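You operate a simulated robot arm through the tools that you are given. There is no shell and no other tool. Be economical: measure what you need, move in short steps, check, and stop when the job is done.

You are at the controls of a simulated robot arm. One attempt, no reset.

JOB
Brush the dust off the armchair's arm and fit the green quilted cover over it.
Fine: the arm by the fire; clothes brush back on the lap tray; press the cover down till its corner lies flat; drop nothing. What is to be rubbed or washed off counts as gone when no trace of it is left.

The check looks at the end state, three seconds after you hand in, the way a careful person would. Anything else that was tipped, shoved, dropped, spilled or broken makes it a failure. Lids that push on must go on centred and level and be pressed home; caps that screw on are set level and turned clockwise until they are tight.

ROBOT AND FRAMES
A 7-joint arm with a two-finger parallel gripper, fixed in place. Base frame: the origin is at the foot of the arm, x ahead of it, y to its left, z up. Lengths are in mm, angles in degrees, forces in N, time in s.
Its first joint turns from -149.0 to 149.0 degrees. Payload 3.5 kg.
The TCP is the grasp point between the finger pads, 23 mm short of the fingertips. In the tool frame z runs along the fingers and y along their closing line. Largest opening 94 mm; finger width 38, thickness 10; the body of the gripper, 54 by 96 mm, starts 39 mm behind the TCP.
Orientation is told as [roll, pitch, yaw] about the base's x, y, z axes, in that order, counted from this pose: with the fingers straight down and closing along the base's y, the tool's x points along the base's -x, its y along +y and its z along -z.

CONTROLS
- The arm moves only by the tool arm_command. Its argument "steps" is a list of rows, each an object (a shift or turn left out is 0, a gripper value left out holds the last) with "dr": the turn, a rotation vector about the tool's x, y, z in degrees, a list of three; "offset": the shift along the tool's x, y, z in mm, a list of three; "hand": the closure, from 0 (fully open) to 1 (shut). In form: [{"dr": [rx, ry, rz], "offset": [tx, ty, tz], "hand": hand}, ...]. A call has 1 to 8 rows; each row shifts and turns the commanded pose from where the row before left it, along the tool's axes as they then stand. Each row takes 0.2 s and may step no farther than 50 mm and 8.6 degrees from the row before; otherwise, or with a gripper value out of range, the whole call is refused. Where a pose cannot be reached the arm comes as near as it can. A force on the tool above 40 N (or 10 N above the force at the start of the call, whichever is more), or a blocked arm, ends the call early, and 0.2 s more pass. Each finger travels about 153 mm/s and halts on what it meets, pressing with about 25 N; the grip force reading is that of the motor and also rises with nothing between the fingers. The clock runs only during rows and for 0.2 s after the last one: add rows that do not move to give the fingers time. The reply holds the time, the measured pose of the TCP, the force on the tool along the base axes, the opening and the grip force, in the units named above and with some noise, with the torque about the TCP (base axes, N m) and any sound that the robot's microphone picked up.
- Cameras (640 x 400 px; columns grow to the right, rows downward): "scene" is fixed at [396, -638, 1251]; the picture's right is [0.83, -0.56, 0.00], its down [-0.33, -0.50, -0.80] and it looks along [0.44, 0.66, -0.60] (base axes); focal length 300 px, centre (320, 200). "wrist" rides on the gripper at [86, 16, -75] in the tool frame; the picture's right is [-0.18, 0.98, 0.00], its down [-0.58, -0.11, -0.81] and it looks along [-0.79, -0.15, 0.59] (tool axes); focal length 243 px, centre (320, 200). There is no depth. A picture from a camera that has moved, and an enlarged one, comes with that camera's place and axes in the base frame and with its lens. The place of the scene camera against the robot may be out by one fixed shift of up to 25 mm in any direction.
- capture(camera): a new picture of that camera. The clock stands still meanwhile.
- close_up(camera, box): a new picture of the part [left, top, right, bottom] of that camera's present view, enlarged. The clock stands still meanwhile.
- sign_off(): hands the job in; it is judged then, once.

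Work in short steps. Places have to be worked out from the pictures, the camera data and where the tool is seen: move nearer, look again, correct. Check each grasp and each placing, and mend what went wrong. You have 120 turns and 84 pictures in all, those below and enlarged ones among them. Open the gripper and draw the arm clear of the work before you hand the job in, unless the task says otherwise; then end with one line.

The tools are called as a command line: name --argument value ..., lists and objects as JSON in quotes. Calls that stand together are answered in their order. arm_command: Moves the arm, as the interface text tells. Its arguments: {"type":"object","properties":{"steps":{"type":"array","items":{"type":"object","properties":{"dr":{"type":"array","items":{"type":"number"}},"offset":{"type":"array","items":{"type":"number"}},"hand":{"type":"number"}}}}},"required":["steps"]} The other tools are called the same way: capture (camera) takes a picture; close_up (camera, box) takes an enlarged picture of a part of a camera's view; sign_off () hands the job in.

At the start:

```text
time_s: 0.0
position: [837.2, 53.2, 992.9]
orientation: [0.0, -0.1, 0.1]
force: [0.3, -1.0, -0.3]
torque: [-0.01, 0.0, 0.0]
width: 94.0
grasp_force: 0.0
```

scene: 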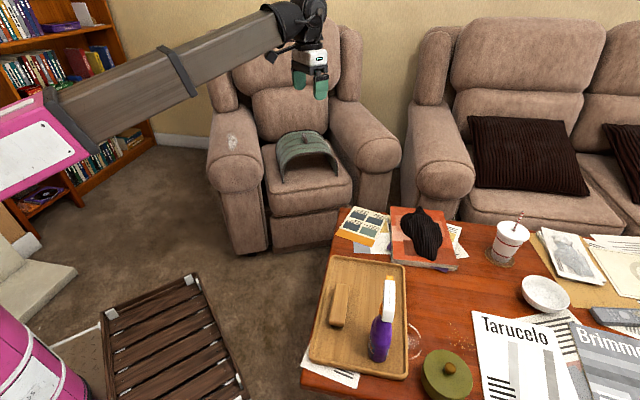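
wrist: 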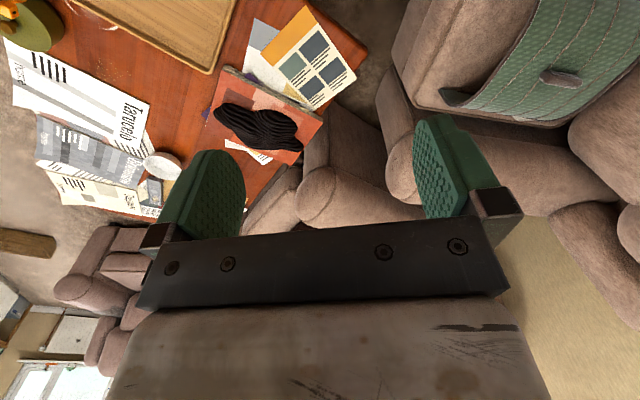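

I'll look closely at the armchair, the tray and the surroundings before moving.

close_up --camera "scene" --box '[190, 80, 420, 224]'

close_up --camera "scene" --box '[290, 240, 450, 400]'

close_up --camera "scene" --box '[0, 100, 260, 400]'

```text
2.78 times, centred on (305, 152) of scene
camera zoom: at [396.0, -638.0, 1251.0], right [0.83, -0.56, 0.0], down [-0.33, -0.5, -0.8], along [0.44, 0.66, -0.6], focal length 832 px, centre (362, 333)
```

zoom: 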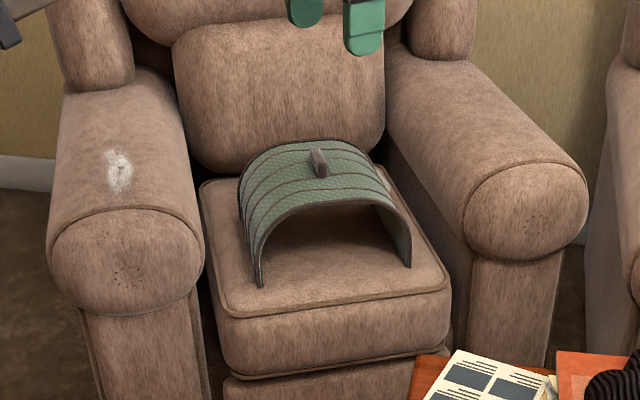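

```text
2.50 times, centred on (370, 320) of scene
camera zoom: at [396.0, -638.0, 1251.0], right [0.83, -0.56, 0.0], down [-0.33, -0.5, -0.8], along [0.44, 0.66, -0.6], focal length 749 px, centre (195, -100)
```

zoom: 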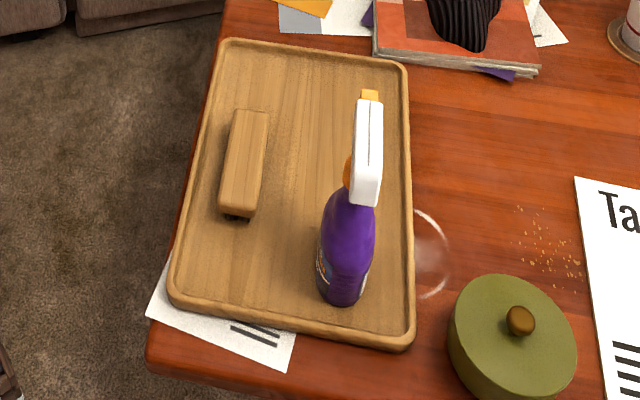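

```text
1.33 times, centred on (130, 250) of scene
camera zoom: at [396.0, -638.0, 1251.0], right [0.83, -0.56, 0.0], down [-0.33, -0.5, -0.8], along [0.44, 0.66, -0.6], focal length 399 px, centre (573, 133)
```

zoom: 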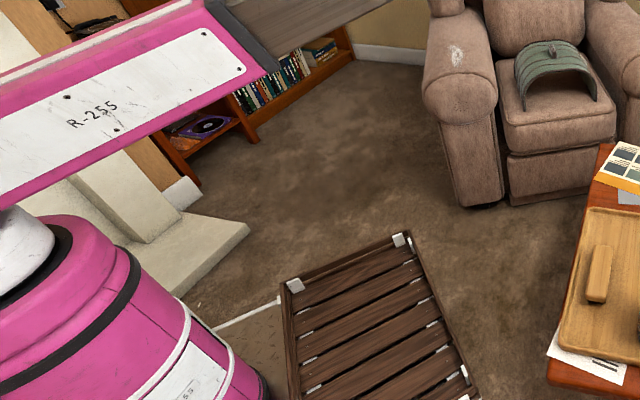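

The fireplace hearth is on the picture-left, so the dusty picture-left arm is the one to do. From both cameras I triangulate the cover's handle near (1014, 412, 676), the tray near z≈490 and the brush near (720, -253, 500). I'll move the tool toward the brush, still high.

arm_command --steps '[{"offset": [26, -31, 27]}, {"offset": [26, -31, 27]}, {"offset": [26, -31, 27]}, {"offset": [26, -31, 27]}, {"offset": [26, -31, 27]}, {"offset": [26, -31, 27]}, {"offset": [26, -31, 27]}, {"offset": [26, -31, 27]}]'

capture --camera "wrist"

```text
time_s: 1.8
position: [631.5, -196.7, 777.6]
orientation: [0.0, -0.1, 0.0]
force: [-0.2, -0.7, -0.2]
torque: [0.01, -0.03, 0.02]
width: 94.0
grasp_force: 0.0
```

```text
78 pictures are left
camera wrist: at [544.4, -179.9, 850.2], right [0.18, 0.98, 0.0], down [0.58, -0.11, 0.81], along [0.79, -0.15, -0.59], focal length 243 px, centre (320, 200)
```

wrist: 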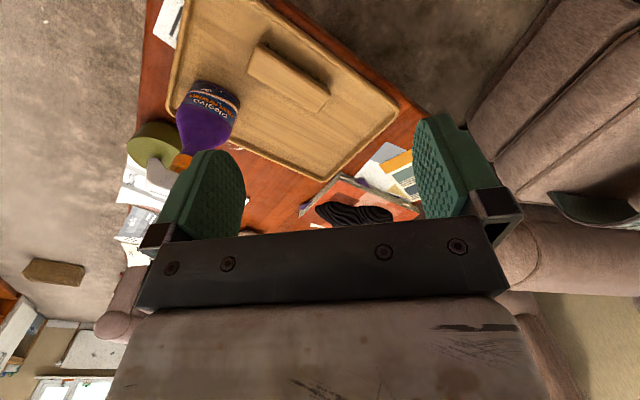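

The brush lies roughly at (708, -254, 502) with its long axis about 52° from x. I'll come over it, lower somewhat, and yaw to straddle it.

arm_command --steps '[{"offset": [-18, -14, 32]}, {"offset": [-18, -14, 32]}, {"offset": [-18, -14, 32]}, {"offset": [-18, -14, 32]}]'

arm_command --steps '[{"dr": [0, 0, -7.5]}, {"dr": [0, 0, -7.5]}, {"dr": [0, 0, -7.5]}, {"dr": [0, 0, -7.5]}, {"dr": [0, 0, -7.5]}, {"dr": [0, 0, -7.5]}, {"dr": [0, 0, -7]}]'

capture --camera "wrist"

close_up --camera "scene" --box '[290, 200, 450, 400]'

```text
time_s: 2.8
position: [703.0, -251.7, 647.4]
orientation: [-0.1, 0.0, 0.0]
force: [0.2, 0.2, -1.2]
torque: [0.0, 0.01, -0.04]
width: 94.0
grasp_force: 0.1
```

```text
time_s: 4.4
position: [700.4, -249.4, 648.0]
orientation: [0.0, 0.0, 52.0]
force: [-0.7, 0.4, 0.0]
torque: [0.02, 0.01, 0.02]
width: 94.1
grasp_force: 0.1
```

```text
77 pictures are left
camera wrist: at [635.9, -307.9, 721.5], right [-0.66, 0.75, 0.0], down [0.44, 0.39, 0.81], along [0.6, 0.53, -0.59], focal length 243 px, centre (320, 200)
```

wrist: 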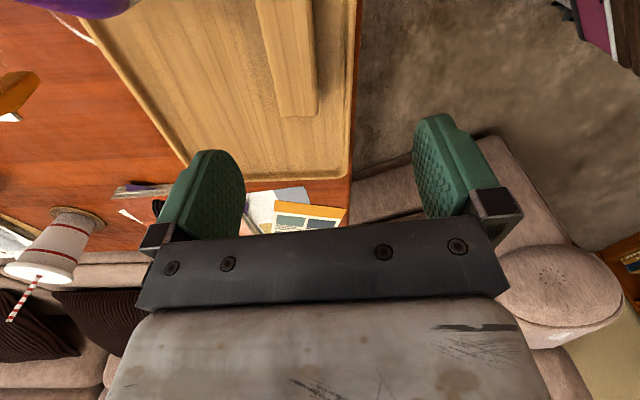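

```text
2.00 times, centred on (370, 300) of scene
camera zoom: at [396.0, -638.0, 1251.0], right [0.83, -0.56, 0.0], down [-0.33, -0.5, -0.8], along [0.44, 0.66, -0.6], focal length 599 px, centre (220, 0)
```

zoom: 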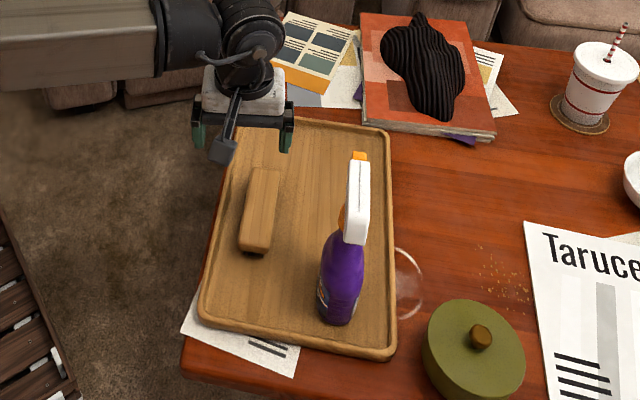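

The brush axis reads nearer 45°. I'll turn back 7°, then retreat along the brush axis and lower a bit for a clear look.

arm_command --steps '[{"dr": [0, 0, 7]}, {"offset": [45, 0, 20]}, {"offset": [45, 0, 20]}]'

capture --camera "wrist"

```text
time_s: 5.2
position: [636.8, -313.1, 608.1]
orientation: [0.0, 0.0, 45.1]
force: [-0.1, 0.5, 0.1]
torque: [0.0, 0.05, 0.02]
width: 94.1
grasp_force: 0.1
```

```text
75 pictures are left
camera wrist: at [564.4, -362.8, 683.0], right [-0.57, 0.82, 0.0], down [0.49, 0.33, 0.81], along [0.67, 0.46, -0.59], focal length 243 px, centre (320, 200)
```

wrist: 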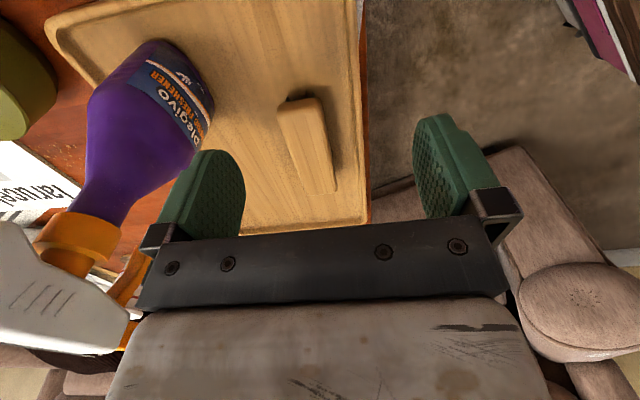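

The whole brush is in view now; zooming for precise edges.

close_up --camera "wrist" --box '[240, 70, 400, 230]'

```text
2.50 times, centred on (320, 150) of wrist
camera zoom: at [564.4, -362.8, 683.0], right [-0.57, 0.82, 0.0], down [0.49, 0.33, 0.81], along [0.67, 0.46, -0.59], focal length 606 px, centre (320, 325)
```

zoom: 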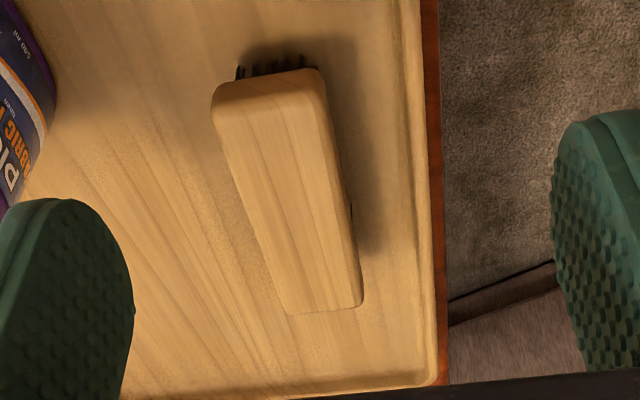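

The brush's top is at z≈498 with centre ≈ (716, -268), axis 43.6° and about 36 mm wide; the tray rim lies ~25 mm to one side. I'll preset the fingers to ~56 mm and go above it at z≈545.

arm_command --steps '[{"dr": [0, 0, 1.5], "hand": 0.4}, {"offset": [-44, -11, 30]}, {"offset": [-44, -11, 30]}, {}]'

capture --camera "wrist"

close_up --camera "scene" --box '[300, 230, 420, 350]'

```text
refused: row 2 steps farther than a row can; nothing moved
```

```text
73 pictures are left
camera wrist: at [564.4, -362.8, 683.0], right [-0.57, 0.82, 0.0], down [0.49, 0.33, 0.81], along [0.67, 0.46, -0.59], focal length 243 px, centre (320, 200)
```

wrist: 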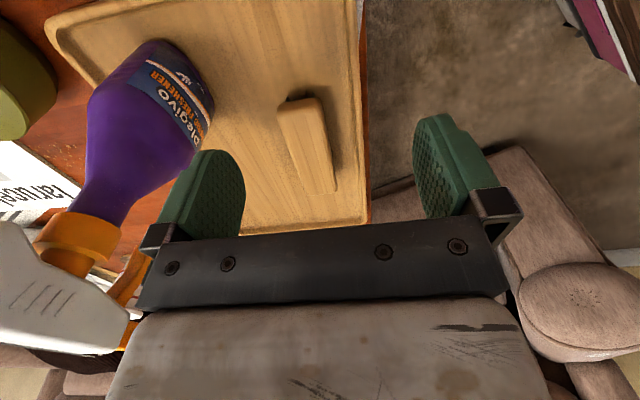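

```text
3.33 times, centred on (360, 290) of scene
camera zoom: at [396.0, -638.0, 1251.0], right [0.83, -0.56, 0.0], down [-0.33, -0.5, -0.8], along [0.44, 0.66, -0.6], focal length 998 px, centre (187, -100)
```

zoom: 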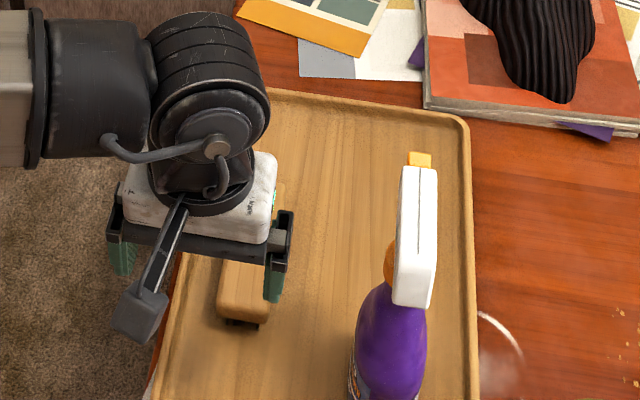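

The row was too long; same move with shorter rows.

arm_command --steps '[{"dr": [0, 0, 1.5], "hand": 0.4}, {"offset": [-30, -7.3, 10]}, {"offset": [-30, -7.3, 20]}, {"offset": [-28, -7.3, 30]}, {}]'

capture --camera "wrist"

close_up --camera "scene" --box '[300, 230, 420, 350]'

```text
time_s: 6.4
position: [718.8, -271.7, 549.2]
orientation: [0.1, 0.0, 43.5]
force: [0.0, -0.5, 0.2]
torque: [0.03, -0.01, 0.01]
width: 56.4
grasp_force: 0.1
```

```text
71 pictures are left
camera wrist: at [644.2, -318.9, 622.5], right [-0.54, 0.84, 0.0], down [0.5, 0.32, 0.81], along [0.68, 0.44, -0.59], focal length 243 px, centre (320, 200)
```

wrist: 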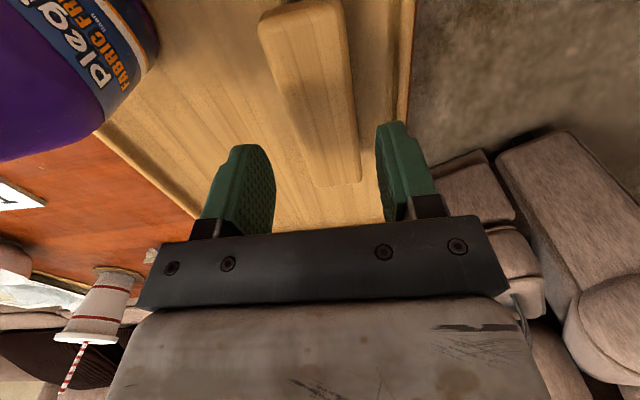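

```text
3.33 times, centred on (360, 290) of scene
camera zoom: at [396.0, -638.0, 1251.0], right [0.83, -0.56, 0.0], down [-0.33, -0.5, -0.8], along [0.44, 0.66, -0.6], focal length 998 px, centre (187, -100)
```

zoom: 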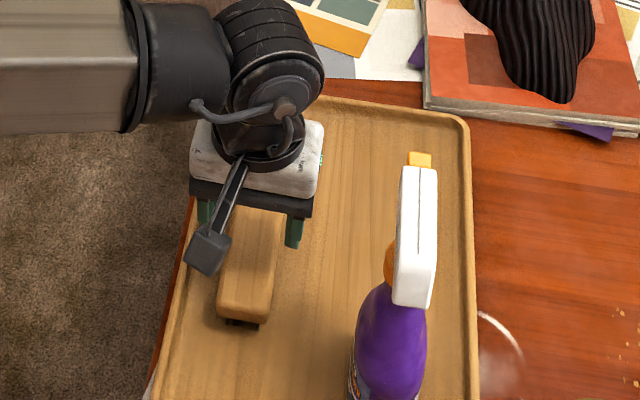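

The brush is confirmed at ≈ (719, -267), top z≈500. Nudging y by 3 and descending to about z 496.

arm_command --steps '[{"offset": [-3, 3, 20]}, {"offset": [0, 0, 15]}, {"offset": [0, 0, 10]}, {"offset": [0, 0, 6]}, {}]'

close_up --camera "scene" --box '[300, 230, 420, 350]'

capture --camera "wrist"

```text
time_s: 7.6
position: [717.4, -266.3, 498.8]
orientation: [0.0, -0.1, 43.4]
force: [-0.9, 0.9, 0.9]
torque: [0.01, 0.02, 0.0]
width: 56.4
grasp_force: 0.0
```

```text
3.33 times, centred on (360, 290) of scene
camera zoom: at [396.0, -638.0, 1251.0], right [0.83, -0.56, 0.0], down [-0.33, -0.5, -0.8], along [0.44, 0.66, -0.6], focal length 998 px, centre (187, -100)
```

zoom: 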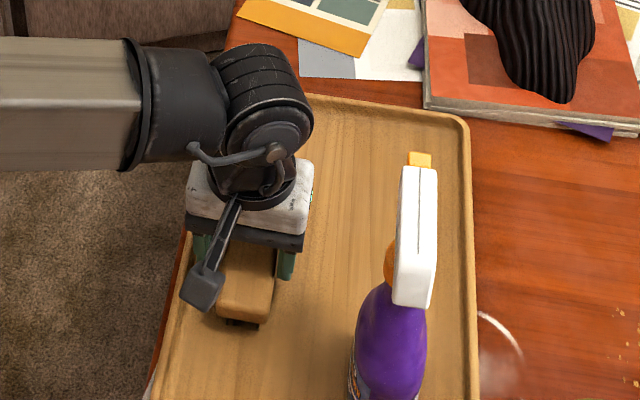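

```text
68 pictures are left
camera wrist: at [644.1, -313.8, 571.6], right [-0.54, 0.84, 0.0], down [0.5, 0.32, 0.81], along [0.68, 0.44, -0.59], focal length 243 px, centre (320, 200)
```

wrist: 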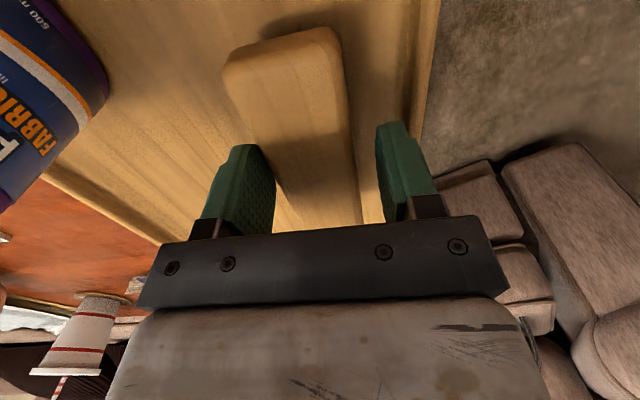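

The brush is between the fingers with its top about at TCP height. I'll go 4 mm lower and close.

arm_command --steps '[{"offset": [0, -2, 4]}, {"hand": 0.55}, {"hand": 0.65}, {"hand": 0.8}, {}, {}]'

```text
time_s: 9.0
position: [718.3, -268.3, 493.9]
orientation: [0.1, 0.0, 43.5]
force: [0.5, -1.0, 3.4]
torque: [-0.01, 0.04, 0.06]
width: 43.6
grasp_force: 25.3
```

Grip took at 43.6 mm with 25 N. Lifting and checking.

arm_command --steps '[{"offset": [0, 0, -15], "hand": 1}, {"offset": [0, 0, -40]}, {"offset": [0, 0, -45]}, {}]'

capture --camera "wrist"

close_up --camera "scene" --box '[300, 210, 420, 330]'

```text
time_s: 10.0
position: [718.7, -266.0, 594.6]
orientation: [-0.1, 0.1, 43.5]
force: [-0.4, 1.2, -1.4]
torque: [0.0, 0.03, -0.06]
width: 43.8
grasp_force: 24.9
```

```text
67 pictures are left
camera wrist: at [644.0, -313.1, 668.4], right [-0.54, 0.84, 0.0], down [0.5, 0.32, 0.81], along [0.68, 0.44, -0.59], focal length 243 px, centre (320, 200)
```

wrist: 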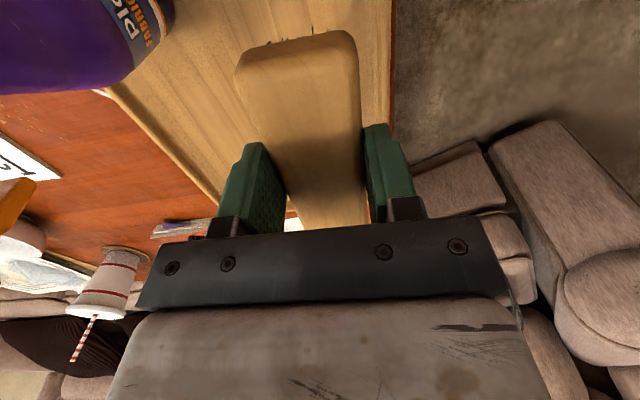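

```text
3.33 times, centred on (360, 270) of scene
camera zoom: at [396.0, -638.0, 1251.0], right [0.83, -0.56, 0.0], down [-0.33, -0.5, -0.8], along [0.44, 0.66, -0.6], focal length 998 px, centre (187, -33)
```

zoom: 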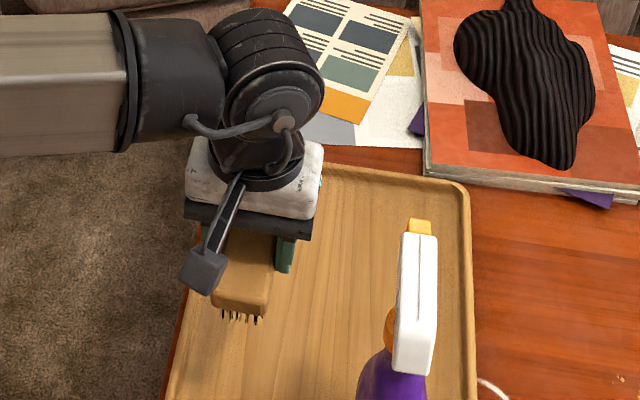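

The brush is held level, bristles down; the spot to return it is TCP (718, -268, 494), yaw 43.5. Now I'll rise and travel towards the armchair's fire-side arm.

arm_command --steps '[{"offset": [-10, 15, -40]}, {"offset": [-20, 38, -20]}, {"offset": [-20, 38, -20]}, {"offset": [-20, 38, -20]}, {"offset": [-20, 38, -20]}, {"offset": [-20, 38, -20]}, {"offset": [-20, 38, -20]}]'

arm_command --steps '[{"offset": [-20, 38, -20], "dr": [0, 0, -8]}, {"offset": [-20, 38, -20], "dr": [0, 0, -8]}, {"offset": [-20, 38, -20]}, {"offset": [-20, 38, -20]}, {"offset": [-20, 38, -20]}, {"offset": [-20, 38, 0]}]'

capture --camera "wrist"

```text
time_s: 11.6
position: [643.0, 0.4, 754.3]
orientation: [0.0, 0.0, 43.3]
force: [-0.6, -0.1, -2.0]
torque: [0.0, 0.01, -0.01]
width: 43.5
grasp_force: 25.2
```

```text
time_s: 13.0
position: [527.0, 227.3, 853.8]
orientation: [0.0, 0.0, 59.4]
force: [0.2, 0.1, -1.4]
torque: [-0.02, 0.01, -0.02]
width: 43.8
grasp_force: 25.5
```

```text
65 pictures are left
camera wrist: at [470.2, 162.2, 927.0], right [-0.75, 0.66, 0.0], down [0.39, 0.45, 0.81], along [0.53, 0.61, -0.59], focal length 243 px, centre (320, 200)
```

wrist: 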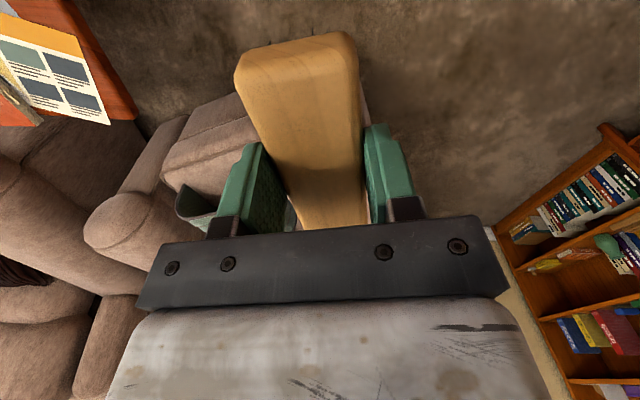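

The hand hides the chair's arm, so I'll turn the wrist to move it into the clear part of the picture.

arm_command --steps '[{"dr": [0, 0, 8]}, {"dr": [0, 0, 8]}, {"dr": [0, 0, 8]}, {"dr": [0, 0, 8]}, {"dr": [0, 0, 8]}]'

capture --camera "wrist"

capture --camera "scene"

```text
time_s: 14.2
position: [526.6, 226.3, 853.0]
orientation: [0.0, 0.1, 19.4]
force: [-0.6, -0.4, -0.9]
torque: [0.01, 0.01, -0.01]
width: 43.6
grasp_force: 24.7
```

```text
64 pictures are left
camera wrist: at [439.6, 213.3, 926.9], right [-0.15, 0.99, 0.0], down [0.58, 0.09, 0.81], along [0.8, 0.12, -0.59], focal length 243 px, centre (320, 200)
```

wrist: 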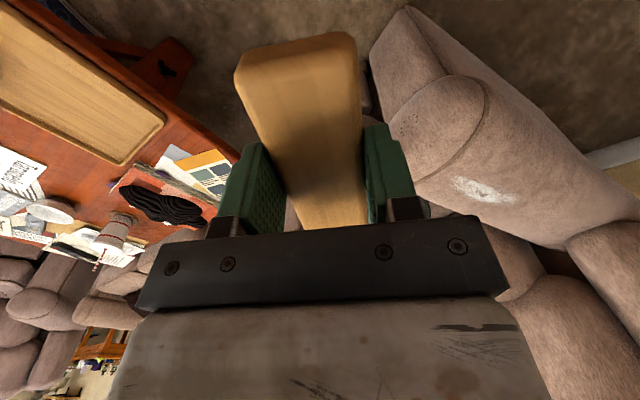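

```text
63 pictures are left
```

scene: 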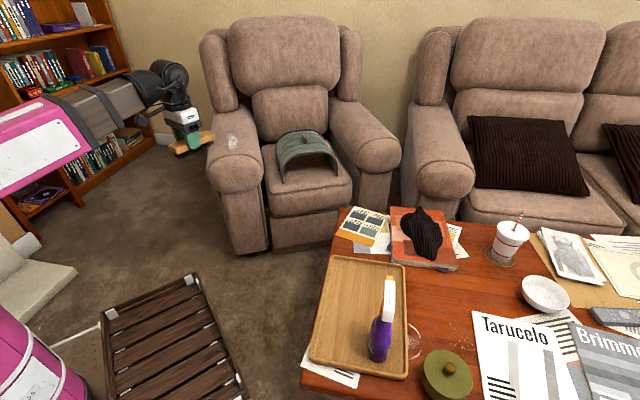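

Dust triangulates at ≈ (733, 552, 660), within reach. Zooming to get the arm's axis, width and dust extent.

close_up --camera "wrist" --box '[360, 0, 640, 280]'

close_up --camera "scene" --box '[190, 90, 290, 200]'

```text
1.43 times, centred on (500, 140) of wrist
camera zoom: at [439.6, 213.3, 926.9], right [-0.15, 0.99, 0.0], down [0.58, 0.09, 0.81], along [0.8, 0.12, -0.59], focal length 347 px, centre (63, 286)
```

zoom: 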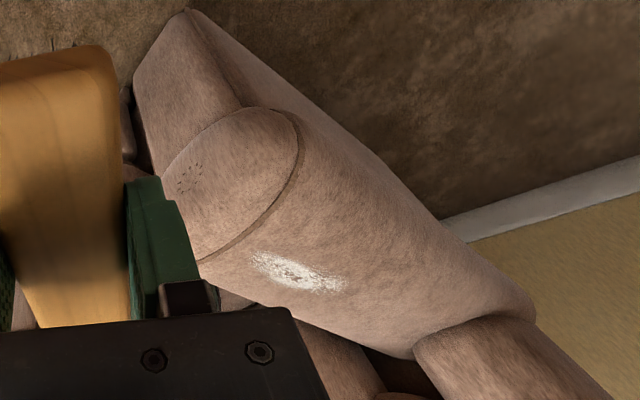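

```text
3.64 times, centred on (240, 145) of scene
camera zoom: at [396.0, -638.0, 1251.0], right [0.83, -0.56, 0.0], down [-0.33, -0.5, -0.8], along [0.44, 0.66, -0.6], focal length 1089 px, centre (611, 400)
```

zoom: 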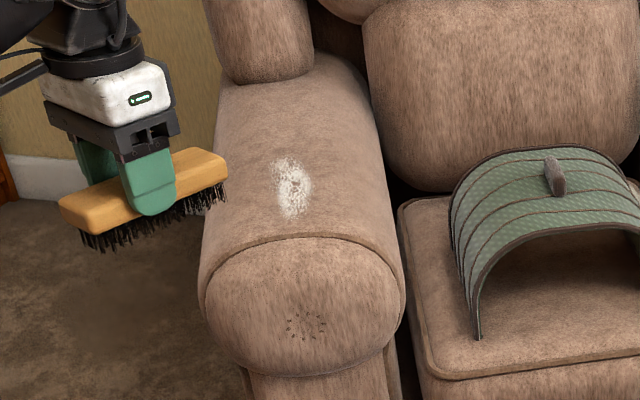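

Arm geometry estimate: axis at ~70° from x, crown radius ~96, top z≈660, crown line through (725, 556); dust runs along the axis about e=700–840. I'll turn the brush parallel to that axis and go above it.

arm_command --steps '[{"dr": [0, 0, -8.5]}, {"dr": [0, 0, -8.5]}, {"dr": [0, 0, -8.5]}, {"dr": [0, 0, -8.5]}, {"dr": [0, 0, -8.5]}, {"dr": [0, 0, -8.1]}]'

arm_command --steps '[{"offset": [-47, -9, 8]}, {"offset": [-47, -9, 8]}, {"offset": [-47, -9, 8]}, {"offset": [-47, -9, 8]}, {"offset": [-47, -9, 12]}, {"offset": [-47, -9, 12]}, {"offset": [-46, -9, 12]}, {"offset": [-46, -9, 12]}]'

capture --camera "wrist"

close_up --camera "scene" --box '[170, 60, 310, 200]'

```text
time_s: 15.6
position: [525.2, 226.3, 854.2]
orientation: [0.0, 0.0, 70.4]
force: [-0.4, -0.4, -1.0]
torque: [0.03, -0.02, -0.04]
width: 43.5
grasp_force: 24.2
```

```text
time_s: 17.4
position: [722.4, 553.6, 773.1]
orientation: [0.0, 0.1, 70.1]
force: [0.2, -0.5, -1.0]
torque: [-0.02, 0.02, 0.02]
width: 43.7
grasp_force: 25.5
```

```text
60 pictures are left
camera wrist: at [677.2, 478.4, 846.4], right [-0.86, 0.51, 0.0], down [0.3, 0.51, 0.81], along [0.41, 0.69, -0.59], focal length 243 px, centre (320, 200)
```

wrist: 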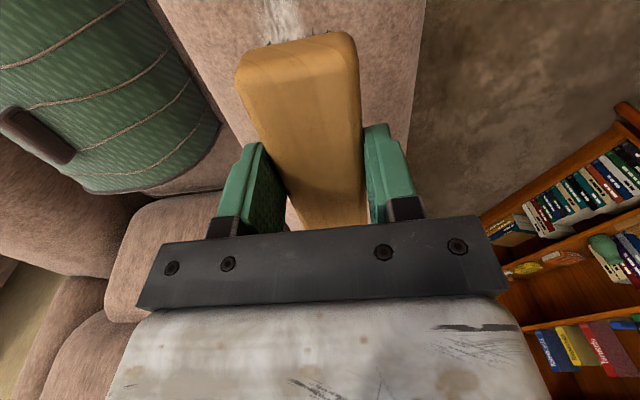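

```text
2.86 times, centred on (240, 130) of scene
camera zoom: at [396.0, -638.0, 1251.0], right [0.83, -0.56, 0.0], down [-0.33, -0.5, -0.8], along [0.44, 0.66, -0.6], focal length 856 px, centre (549, 400)
```

zoom: 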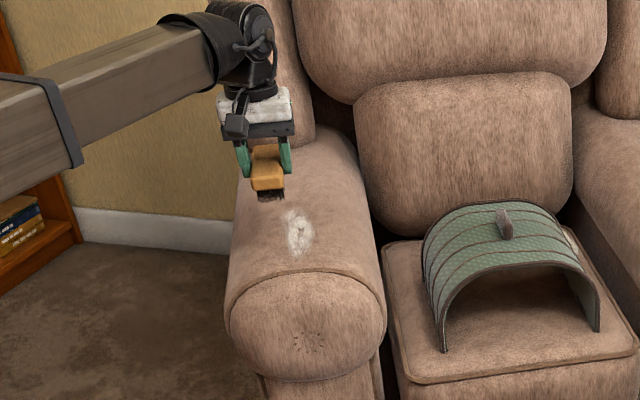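

The brush is parallel to the arm and above the dust. Descending to just above the cloth, then feeling for contact.

arm_command --steps '[{"offset": [0, 0, 35]}, {"offset": [0, 0, 30]}, {"offset": [0, 0, 8]}, {"offset": [0, 0, 4]}, {}]'

close_up --camera "scene" --box '[190, 100, 290, 200]'

```text
time_s: 18.6
position: [721.7, 553.0, 695.5]
orientation: [0.0, 0.0, 70.1]
force: [0.0, -0.1, -1.4]
torque: [0.0, -0.02, 0.0]
width: 43.6
grasp_force: 25.4
```

```text
4.00 times, centred on (240, 150) of scene
camera zoom: at [396.0, -638.0, 1251.0], right [0.83, -0.56, 0.0], down [-0.33, -0.5, -0.8], along [0.44, 0.66, -0.6], focal length 1198 px, centre (640, 400)
```

zoom: 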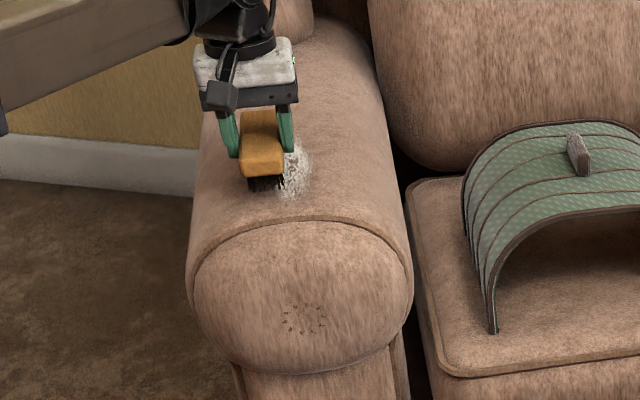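

Brush is just above the cloth and the dust lies from mid-brush toward the seat side. Shifting 20 mm that way and easing down for contact.

arm_command --steps '[{"offset": [0, -10, 0]}, {"offset": [0, -10, 3]}, {"offset": [0, 0, 3]}, {}]'

arm_command --steps '[{"offset": [0, 0, 3]}, {"offset": [0, 0, 2]}, {}]'

close_up --camera "scene" --box '[190, 100, 290, 200]'

```text
time_s: 19.6
position: [741.0, 546.0, 690.9]
orientation: [0.1, 0.0, 70.1]
force: [-0.6, 0.0, -0.9]
torque: [-0.01, -0.02, -0.01]
width: 43.3
grasp_force: 24.8
```

```text
time_s: 20.4
position: [740.5, 547.3, 684.2]
orientation: [0.0, 0.1, 70.1]
force: [0.3, 0.4, -2.1]
torque: [0.01, 0.01, 0.02]
width: 43.8
grasp_force: 25.2
```

```text
4.00 times, centred on (240, 150) of scene
camera zoom: at [396.0, -638.0, 1251.0], right [0.83, -0.56, 0.0], down [-0.33, -0.5, -0.8], along [0.44, 0.66, -0.6], focal length 1198 px, centre (640, 400)
```

zoom: 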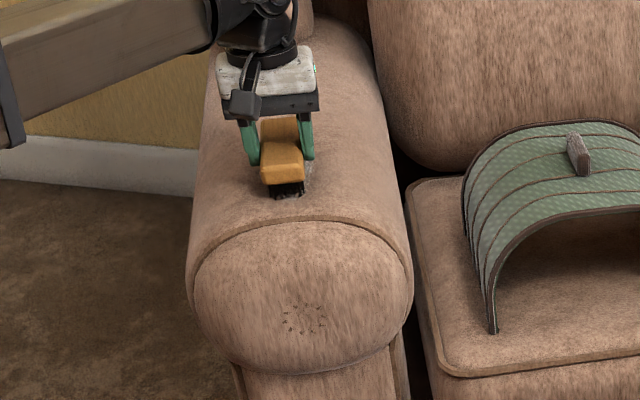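

The brush now covers the dust; no firm contact force yet. A few more millimetres down.

arm_command --steps '[{"offset": [0, 0, 2]}, {"offset": [0, 0, 2]}, {}]'

arm_command --steps '[{"offset": [0, 0, 2]}, {"offset": [0, 0, 2]}, {}]'

```text
time_s: 21.2
position: [741.5, 546.5, 683.2]
orientation: [-0.1, -0.1, 70.1]
force: [0.8, 0.2, 26.5]
torque: [0.05, -0.01, 0.01]
width: 43.7
grasp_force: 25.7
```

```text
time_s: 22.0
position: [740.0, 545.5, 678.1]
orientation: [0.0, -0.1, 70.1]
force: [1.6, 4.4, 24.8]
torque: [0.08, -0.01, 0.05]
width: 43.8
grasp_force: 25.3
```

Contact at about z 683 and ~25 N, with possibly a small slip in the grip. I'll ease up 1.5 mm and stroke across the dust lightly.

arm_command --steps '[{"offset": [0, 0, -1.5]}, {"offset": [0, -8, 0]}, {"offset": [0, -8, 1]}, {"offset": [0, -8, 2]}]'

close_up --camera "scene" --box '[190, 100, 290, 200]'

capture --camera "wrist"

```text
time_s: 23.0
position: [760.8, 538.2, 677.5]
orientation: [0.1, 0.0, 70.2]
force: [-12.6, 4.1, 25.8]
torque: [0.04, 0.24, 0.0]
width: 43.5
grasp_force: 24.8
```

```text
4.00 times, centred on (240, 150) of scene
camera zoom: at [396.0, -638.0, 1251.0], right [0.83, -0.56, 0.0], down [-0.33, -0.5, -0.8], along [0.44, 0.66, -0.6], focal length 1198 px, centre (640, 400)
```

zoom: 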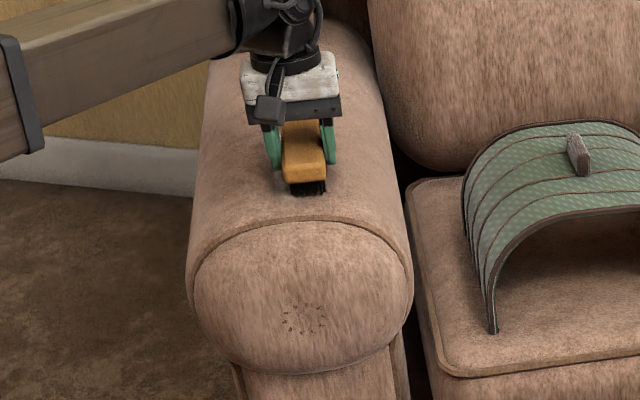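

```text
55 pictures are left
camera wrist: at [716.5, 463.0, 751.4], right [-0.86, 0.51, 0.0], down [0.3, 0.51, 0.81], along [0.41, 0.7, -0.59], focal length 243 px, centre (320, 200)
```

wrist: 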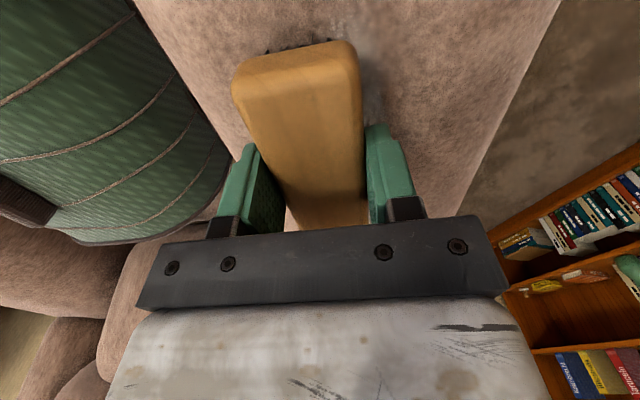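

The dust is coming off; a faint grey trace remains on the fire side of the brush. Stroking back and forth over it.

arm_command --steps '[{"offset": [0, 10, -1]}, {"offset": [0, 10, 0]}, {"offset": [0, 10, 0]}, {"offset": [0, 10, 1]}, {"offset": [0, 10, 1]}, {"offset": [0, 10, 2]}]'

arm_command --steps '[{"offset": [0, -10, -2]}, {"offset": [0, -10, -1]}, {"offset": [0, -10, -1]}, {"offset": [0, -10, 0]}, {"offset": [0, -10, 0]}, {"offset": [0, -10, 1]}, {"offset": [0, -10, 1]}]'

close_up --camera "scene" --box '[190, 100, 290, 200]'

capture --camera "wrist"

```text
time_s: 24.4
position: [706.1, 557.9, 673.4]
orientation: [0.0, 0.0, 70.0]
force: [9.6, -2.9, 21.5]
torque: [-0.03, -0.23, -0.04]
width: 43.4
grasp_force: 24.7
```

```text
time_s: 26.0
position: [772.1, 533.5, 675.3]
orientation: [0.0, 0.0, 70.2]
force: [0.1, 0.2, -1.0]
torque: [-0.02, 0.0, 0.03]
width: 43.7
grasp_force: 24.7
```

```text
4.00 times, centred on (240, 150) of scene
camera zoom: at [396.0, -638.0, 1251.0], right [0.83, -0.56, 0.0], down [-0.33, -0.5, -0.8], along [0.44, 0.66, -0.6], focal length 1198 px, centre (640, 400)
```

zoom: 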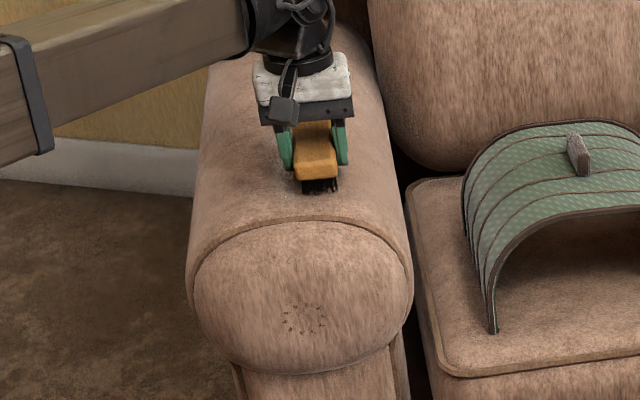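

```text
53 pictures are left
camera wrist: at [727.9, 459.4, 749.0], right [-0.86, 0.51, 0.0], down [0.3, 0.51, 0.81], along [0.41, 0.69, -0.59], focal length 243 px, centre (320, 200)
```

wrist: 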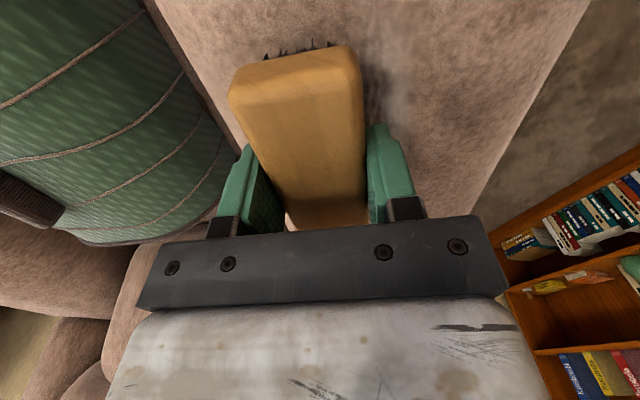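

Contact has gone light and the brush seems to have ridden up a few mm in the grip. Lifting away to inspect what is left.

arm_command --steps '[{"offset": [0, 0, -40]}, {"offset": [20, 40, -20]}, {"offset": [20, 40, -20]}, {"offset": [20, 40, -10]}]'

close_up --camera "scene" --box '[200, 110, 270, 170]'

capture --camera "wrist"

```text
time_s: 27.0
position: [639.3, 520.4, 765.1]
orientation: [0.0, 0.1, 70.1]
force: [0.6, 0.0, -1.5]
torque: [-0.02, 0.03, 0.01]
width: 43.4
grasp_force: 25.4
```

```text
6.67 times, centred on (235, 140) of scene
camera zoom: at [396.0, -638.0, 1251.0], right [0.83, -0.56, 0.0], down [-0.33, -0.5, -0.8], along [0.44, 0.66, -0.6], focal length 1997 px, centre (887, 600)
```

zoom: 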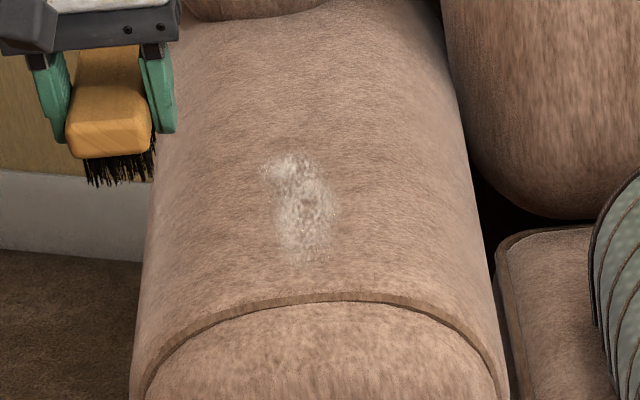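

```text
51 pictures are left
camera wrist: at [595.5, 445.7, 839.0], right [-0.86, 0.51, 0.0], down [0.3, 0.51, 0.81], along [0.41, 0.69, -0.59], focal length 243 px, centre (320, 200)
```

wrist: 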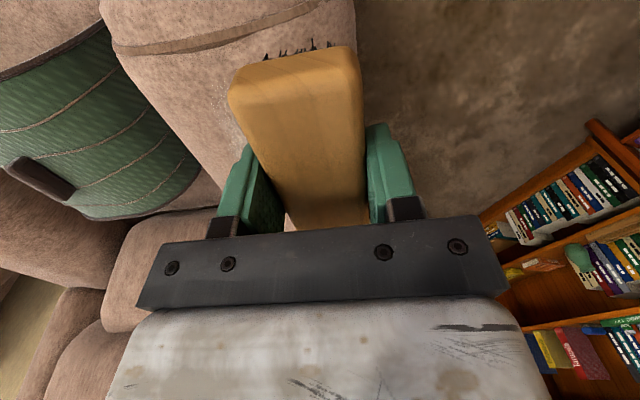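

Dust is thinned but a patch remains, running about e=708–870. I'll go back with the brush centred further along the arm and press with steadier contact.

arm_command --steps '[{"offset": [-31, -27, 10]}, {"offset": [-31, -27, 10]}, {"offset": [-31, -28, 20]}, {"offset": [0, 0, 25]}, {"offset": [0, 0, 15]}, {"offset": [0, 0, 5]}, {}]'

arm_command --steps '[{"offset": [0, 0, 2]}, {"offset": [0, 0, 2]}, {}]'

```text
time_s: 28.6
position: [747.4, 578.4, 678.9]
orientation: [-0.1, 0.0, 70.1]
force: [0.2, -0.5, -0.6]
torque: [-0.01, 0.0, -0.02]
width: 43.5
grasp_force: 24.8
```

```text
time_s: 29.4
position: [747.8, 578.5, 676.8]
orientation: [-0.1, 0.0, 70.1]
force: [0.3, -0.3, -1.1]
torque: [0.01, 0.0, 0.03]
width: 43.5
grasp_force: 24.9
```

arm_command --steps '[{"offset": [0, 0, 2]}, {"offset": [0, 0, 2]}, {}]'

```text
time_s: 30.2
position: [747.2, 579.2, 673.8]
orientation: [-0.1, -0.2, 70.1]
force: [2.4, -0.8, 22.7]
torque: [-0.38, 0.13, 0.03]
width: 43.4
grasp_force: 25.0
```

Contact at ~23 N. Now stroking along and across the arm.

arm_command --steps '[{"offset": [0, -12, 0]}, {"offset": [0, 12, 0]}, {"offset": [0, 12, 0]}, {"offset": [0, 10, 0]}, {"offset": [0, -12, 0]}, {"offset": [0, -12, 0]}, {"offset": [0, -12, 0]}, {"offset": [0, 12, 0]}]'

arm_command --steps '[{"offset": [20, 0, 0]}, {"offset": [20, 0, 0]}, {"offset": [20, 0, 0]}, {"offset": [-20, 0, 0]}, {"offset": [-20, 0, 0]}, {"offset": [-20, 0, 0]}, {"offset": [-20, 0, 0]}, {"offset": [20, 0, 0]}]'

capture --camera "wrist"

```text
time_s: 32.0
position: [749.1, 577.5, 672.3]
orientation: [0.0, 0.1, 70.0]
force: [1.6, -0.6, 3.0]
torque: [0.21, -0.07, -0.15]
width: 43.7
grasp_force: 25.1
```

```text
time_s: 33.8
position: [748.3, 577.2, 672.0]
orientation: [0.0, 0.0, 70.1]
force: [-0.2, -0.8, -1.4]
torque: [-0.05, 0.04, 0.0]
width: 43.5
grasp_force: 25.0
```

```text
50 pictures are left
camera wrist: at [704.4, 502.6, 746.2], right [-0.86, 0.51, 0.0], down [0.3, 0.51, 0.81], along [0.41, 0.69, -0.59], focal length 243 px, centre (320, 200)
```

wrist: 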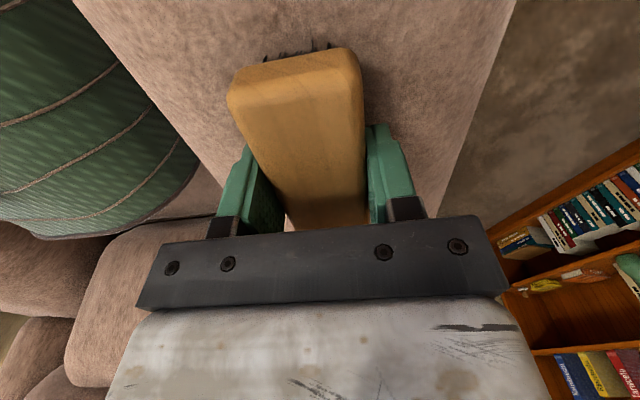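

Contact faded again; adding small downward increments during more strokes.

arm_command --steps '[{"offset": [0, 0, 2]}, {"offset": [0, 12, 1]}, {"offset": [0, 12, 1]}, {"offset": [0, -12, 0]}, {"offset": [0, -12, 0]}, {"offset": [0, -12, 0]}, {"offset": [0, -12, 1]}, {"offset": [0, 12, -1]}]'

arm_command --steps '[{"offset": [20, 12, 0]}, {"offset": [20, 0, 0]}, {"offset": [20, 0, 0]}, {"offset": [-20, 12, 0]}, {"offset": [-20, 0, 1]}, {"offset": [-20, 0, 0]}, {"offset": [-20, 0, 0]}, {"offset": [20, -12, 0]}]'

arm_command --steps '[{"offset": [0, 0, -40]}, {"offset": [20, 40, -20]}, {"offset": [20, 40, -20]}, {"offset": [20, 40, -10]}]'

close_up --camera "scene" --box '[200, 110, 270, 170]'

```text
time_s: 35.6
position: [762.7, 572.9, 669.3]
orientation: [-0.2, 0.0, 70.0]
force: [9.7, -2.9, 15.5]
torque: [0.07, -0.28, -0.11]
width: 43.8
grasp_force: 25.4
```

```text
time_s: 37.4
position: [750.5, 579.4, 669.8]
orientation: [0.1, -0.2, 70.1]
force: [0.2, 10.6, 21.3]
torque: [0.03, 0.13, -0.18]
width: 43.5
grasp_force: 25.2
```

```text
time_s: 38.4
position: [617.9, 563.5, 755.2]
orientation: [-0.1, 0.0, 70.1]
force: [-0.1, -0.2, -1.2]
torque: [-0.03, 0.01, 0.0]
width: 43.6
grasp_force: 25.0
```

```text
6.67 times, centred on (235, 140) of scene
camera zoom: at [396.0, -638.0, 1251.0], right [0.83, -0.56, 0.0], down [-0.33, -0.5, -0.8], along [0.44, 0.66, -0.6], focal length 1997 px, centre (887, 600)
```

zoom: 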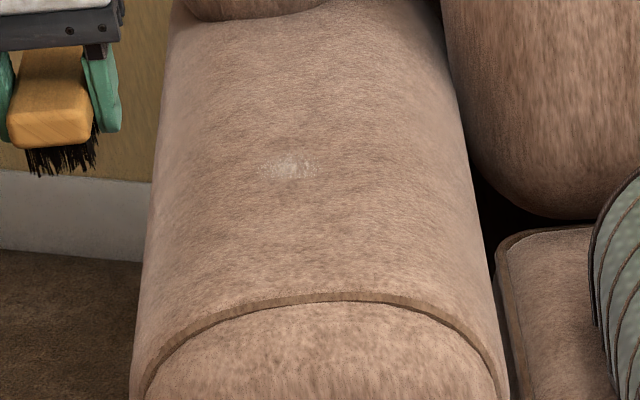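

Only a faint patch remains near (760, 623). Going back with the brush centred there.

arm_command --steps '[{"offset": [-25, -29, 5]}, {"offset": [-25, -29, 10]}, {"offset": [-25, -29, 20]}, {"offset": [-24, -30, 25]}, {"offset": [0, 0, 15]}, {"offset": [0, 0, 7]}, {"offset": [0, 0, 2]}, {}]'

arm_command --steps '[{"offset": [0, 0, 2]}, {"offset": [0, 0, 1]}, {}]'

```text
time_s: 40.2
position: [759.6, 616.2, 673.5]
orientation: [0.1, 0.0, 70.0]
force: [-0.6, 0.5, -2.2]
torque: [-0.01, 0.03, 0.0]
width: 43.3
grasp_force: 24.9
```

```text
time_s: 41.0
position: [760.1, 614.8, 670.6]
orientation: [0.1, 0.1, 70.1]
force: [-0.8, 0.3, -1.5]
torque: [-0.03, 0.01, -0.01]
width: 43.7
grasp_force: 25.1
```

arm_command --steps '[{"offset": [0, 0, 2]}, {"offset": [0, 0, 2]}, {}]'

```text
time_s: 41.8
position: [760.5, 615.3, 668.4]
orientation: [-0.1, 0.0, 70.1]
force: [3.0, 2.8, 38.1]
torque: [-0.1, -0.21, -0.06]
width: 44.0
grasp_force: 24.9
```

Good contact (38 N); easing 1 mm and scrubbing there.

arm_command --steps '[{"offset": [0, 10, -1]}, {"offset": [0, 12, 0]}, {"offset": [0, -12, 0]}, {"offset": [0, -12, 0]}, {"offset": [0, -12, 0]}, {"offset": [0, -10, 0]}, {"offset": [0, 12, 0]}, {"offset": [0, 12, 0]}]'

arm_command --steps '[{"offset": [0, 0, 1]}, {"offset": [15, 0, 0]}, {"offset": [15, 0, 0]}, {"offset": [-15, 0, 0]}, {"offset": [-15, 0, 0]}, {"offset": [-15, 0, 0]}, {"offset": [15, 10, 0]}, {"offset": [15, -10, 0]}]'

arm_command --steps '[{"offset": [0, 0, -40]}, {"offset": [20, 40, -20]}, {"offset": [20, 40, -20]}, {"offset": [20, 40, -10]}]'

close_up --camera "scene" --box '[200, 110, 270, 170]'

```text
time_s: 43.6
position: [759.9, 615.0, 666.2]
orientation: [0.0, -0.1, 70.0]
force: [-0.7, -0.3, -0.4]
torque: [0.01, 0.01, 0.02]
width: 43.8
grasp_force: 25.3
```

```text
time_s: 45.4
position: [753.3, 602.9, 665.7]
orientation: [0.1, -0.2, 70.1]
force: [-1.4, 5.5, 10.0]
torque: [0.8, -0.26, 0.26]
width: 44.0
grasp_force: 25.3
```

```text
time_s: 46.4
position: [620.6, 585.3, 756.4]
orientation: [0.1, 0.0, 70.1]
force: [0.8, -0.2, -0.6]
torque: [-0.03, 0.02, -0.01]
width: 43.7
grasp_force: 24.8
```

```text
6.67 times, centred on (235, 140) of scene
camera zoom: at [396.0, -638.0, 1251.0], right [0.83, -0.56, 0.0], down [-0.33, -0.5, -0.8], along [0.44, 0.66, -0.6], focal length 1997 px, centre (887, 600)
```

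zoom: 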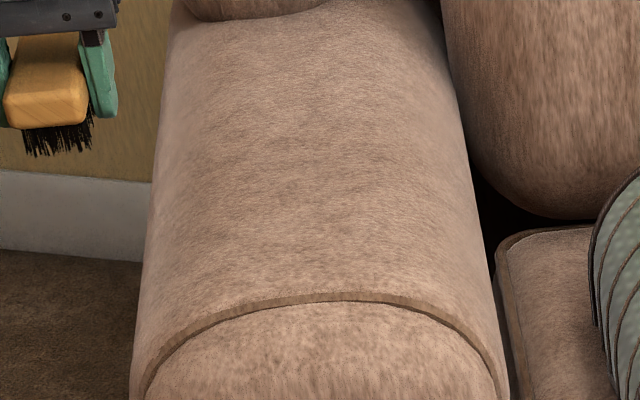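

It looks clean from here. On the way back I'll check from the earlier wrist viewpoint that nothing is left.

arm_command --steps '[{"offset": [46, -4.5, -12]}, {"offset": [46, -4.5, -12]}, {"offset": [46, -4.5, -12]}, {"offset": [46, -4.5, -12]}, {"offset": [46, -4.5, -12]}, {"offset": [46, -4.5, -12]}, {"offset": [46, -4.5, -12]}, {"offset": [46, -4.5, -12]}]'

arm_command --steps '[{"dr": [0, 0, 8.5]}, {"dr": [0, 0, 8.5]}, {"dr": [0, 0, 8.5]}, {"dr": [0, 0, 8.5]}, {"dr": [0, 0, 8.5]}, {"dr": [0, 0, 8.5]}]'

close_up --camera "wrist" --box '[360, 0, 640, 280]'

```text
time_s: 48.2
position: [531.2, 229.7, 851.0]
orientation: [-0.1, 0.0, 70.1]
force: [-0.1, -0.1, -0.7]
torque: [-0.02, 0.03, -0.02]
width: 43.8
grasp_force: 24.7
```

```text
time_s: 49.6
position: [530.7, 227.2, 852.2]
orientation: [0.0, 0.0, 19.0]
force: [0.3, -0.2, -1.2]
torque: [-0.04, 0.02, 0.0]
width: 43.7
grasp_force: 24.9
```

```text
1.43 times, centred on (500, 140) of wrist
camera zoom: at [443.5, 215.5, 925.4], right [-0.14, 0.99, 0.0], down [0.59, 0.09, 0.81], along [0.8, 0.12, -0.59], focal length 347 px, centre (63, 286)
```

zoom: 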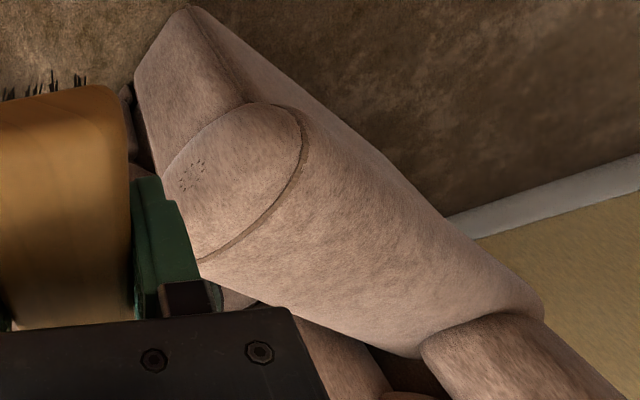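

The arm is spotless from this side too. Returning the brush to above its place on the tray.

arm_command --steps '[{"dr": [0, 0, -8.2]}, {"dr": [0, 0, -8.2]}, {"dr": [0, 0, -8.1]}, {"offset": [17, -41, 5]}, {"offset": [17, -41, 5]}, {"offset": [17, -41, 10]}, {"offset": [17, -41, 15]}, {"offset": [17, -41, 15]}]'

arm_command --steps '[{"offset": [17, -41, 20]}, {"offset": [17, -41, 20]}, {"offset": [17, -41, 20]}, {"offset": [17, -40, 20]}, {"offset": [17, -40, 20]}, {"offset": [17, -40, 20]}, {"offset": [17, -40, 20]}]'

capture --camera "wrist"

close_up --camera "scene" --box '[300, 210, 420, 330]'

```text
time_s: 51.4
position: [609.6, 20.0, 801.2]
orientation: [0.0, 0.0, 43.6]
force: [-0.6, 0.0, -1.2]
torque: [-0.01, 0.02, 0.01]
width: 43.4
grasp_force: 24.7
```

```text
time_s: 53.0
position: [717.8, -266.7, 661.5]
orientation: [0.1, 0.1, 43.6]
force: [-1.1, -0.1, -1.7]
torque: [0.01, 0.02, -0.03]
width: 43.9
grasp_force: 25.0
```

```text
46 pictures are left
camera wrist: at [643.9, -315.0, 734.3], right [-0.54, 0.84, 0.0], down [0.5, 0.32, 0.81], along [0.68, 0.44, -0.59], focal length 243 px, centre (320, 200)
```

wrist: 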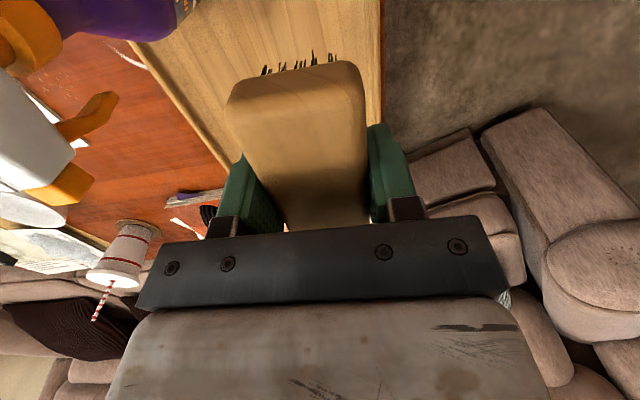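

```text
3.33 times, centred on (360, 270) of scene
camera zoom: at [396.0, -638.0, 1251.0], right [0.83, -0.56, 0.0], down [-0.33, -0.5, -0.8], along [0.44, 0.66, -0.6], focal length 998 px, centre (187, -33)
```

zoom: 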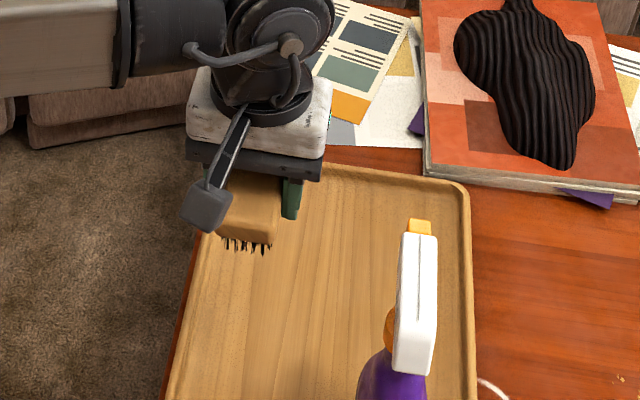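

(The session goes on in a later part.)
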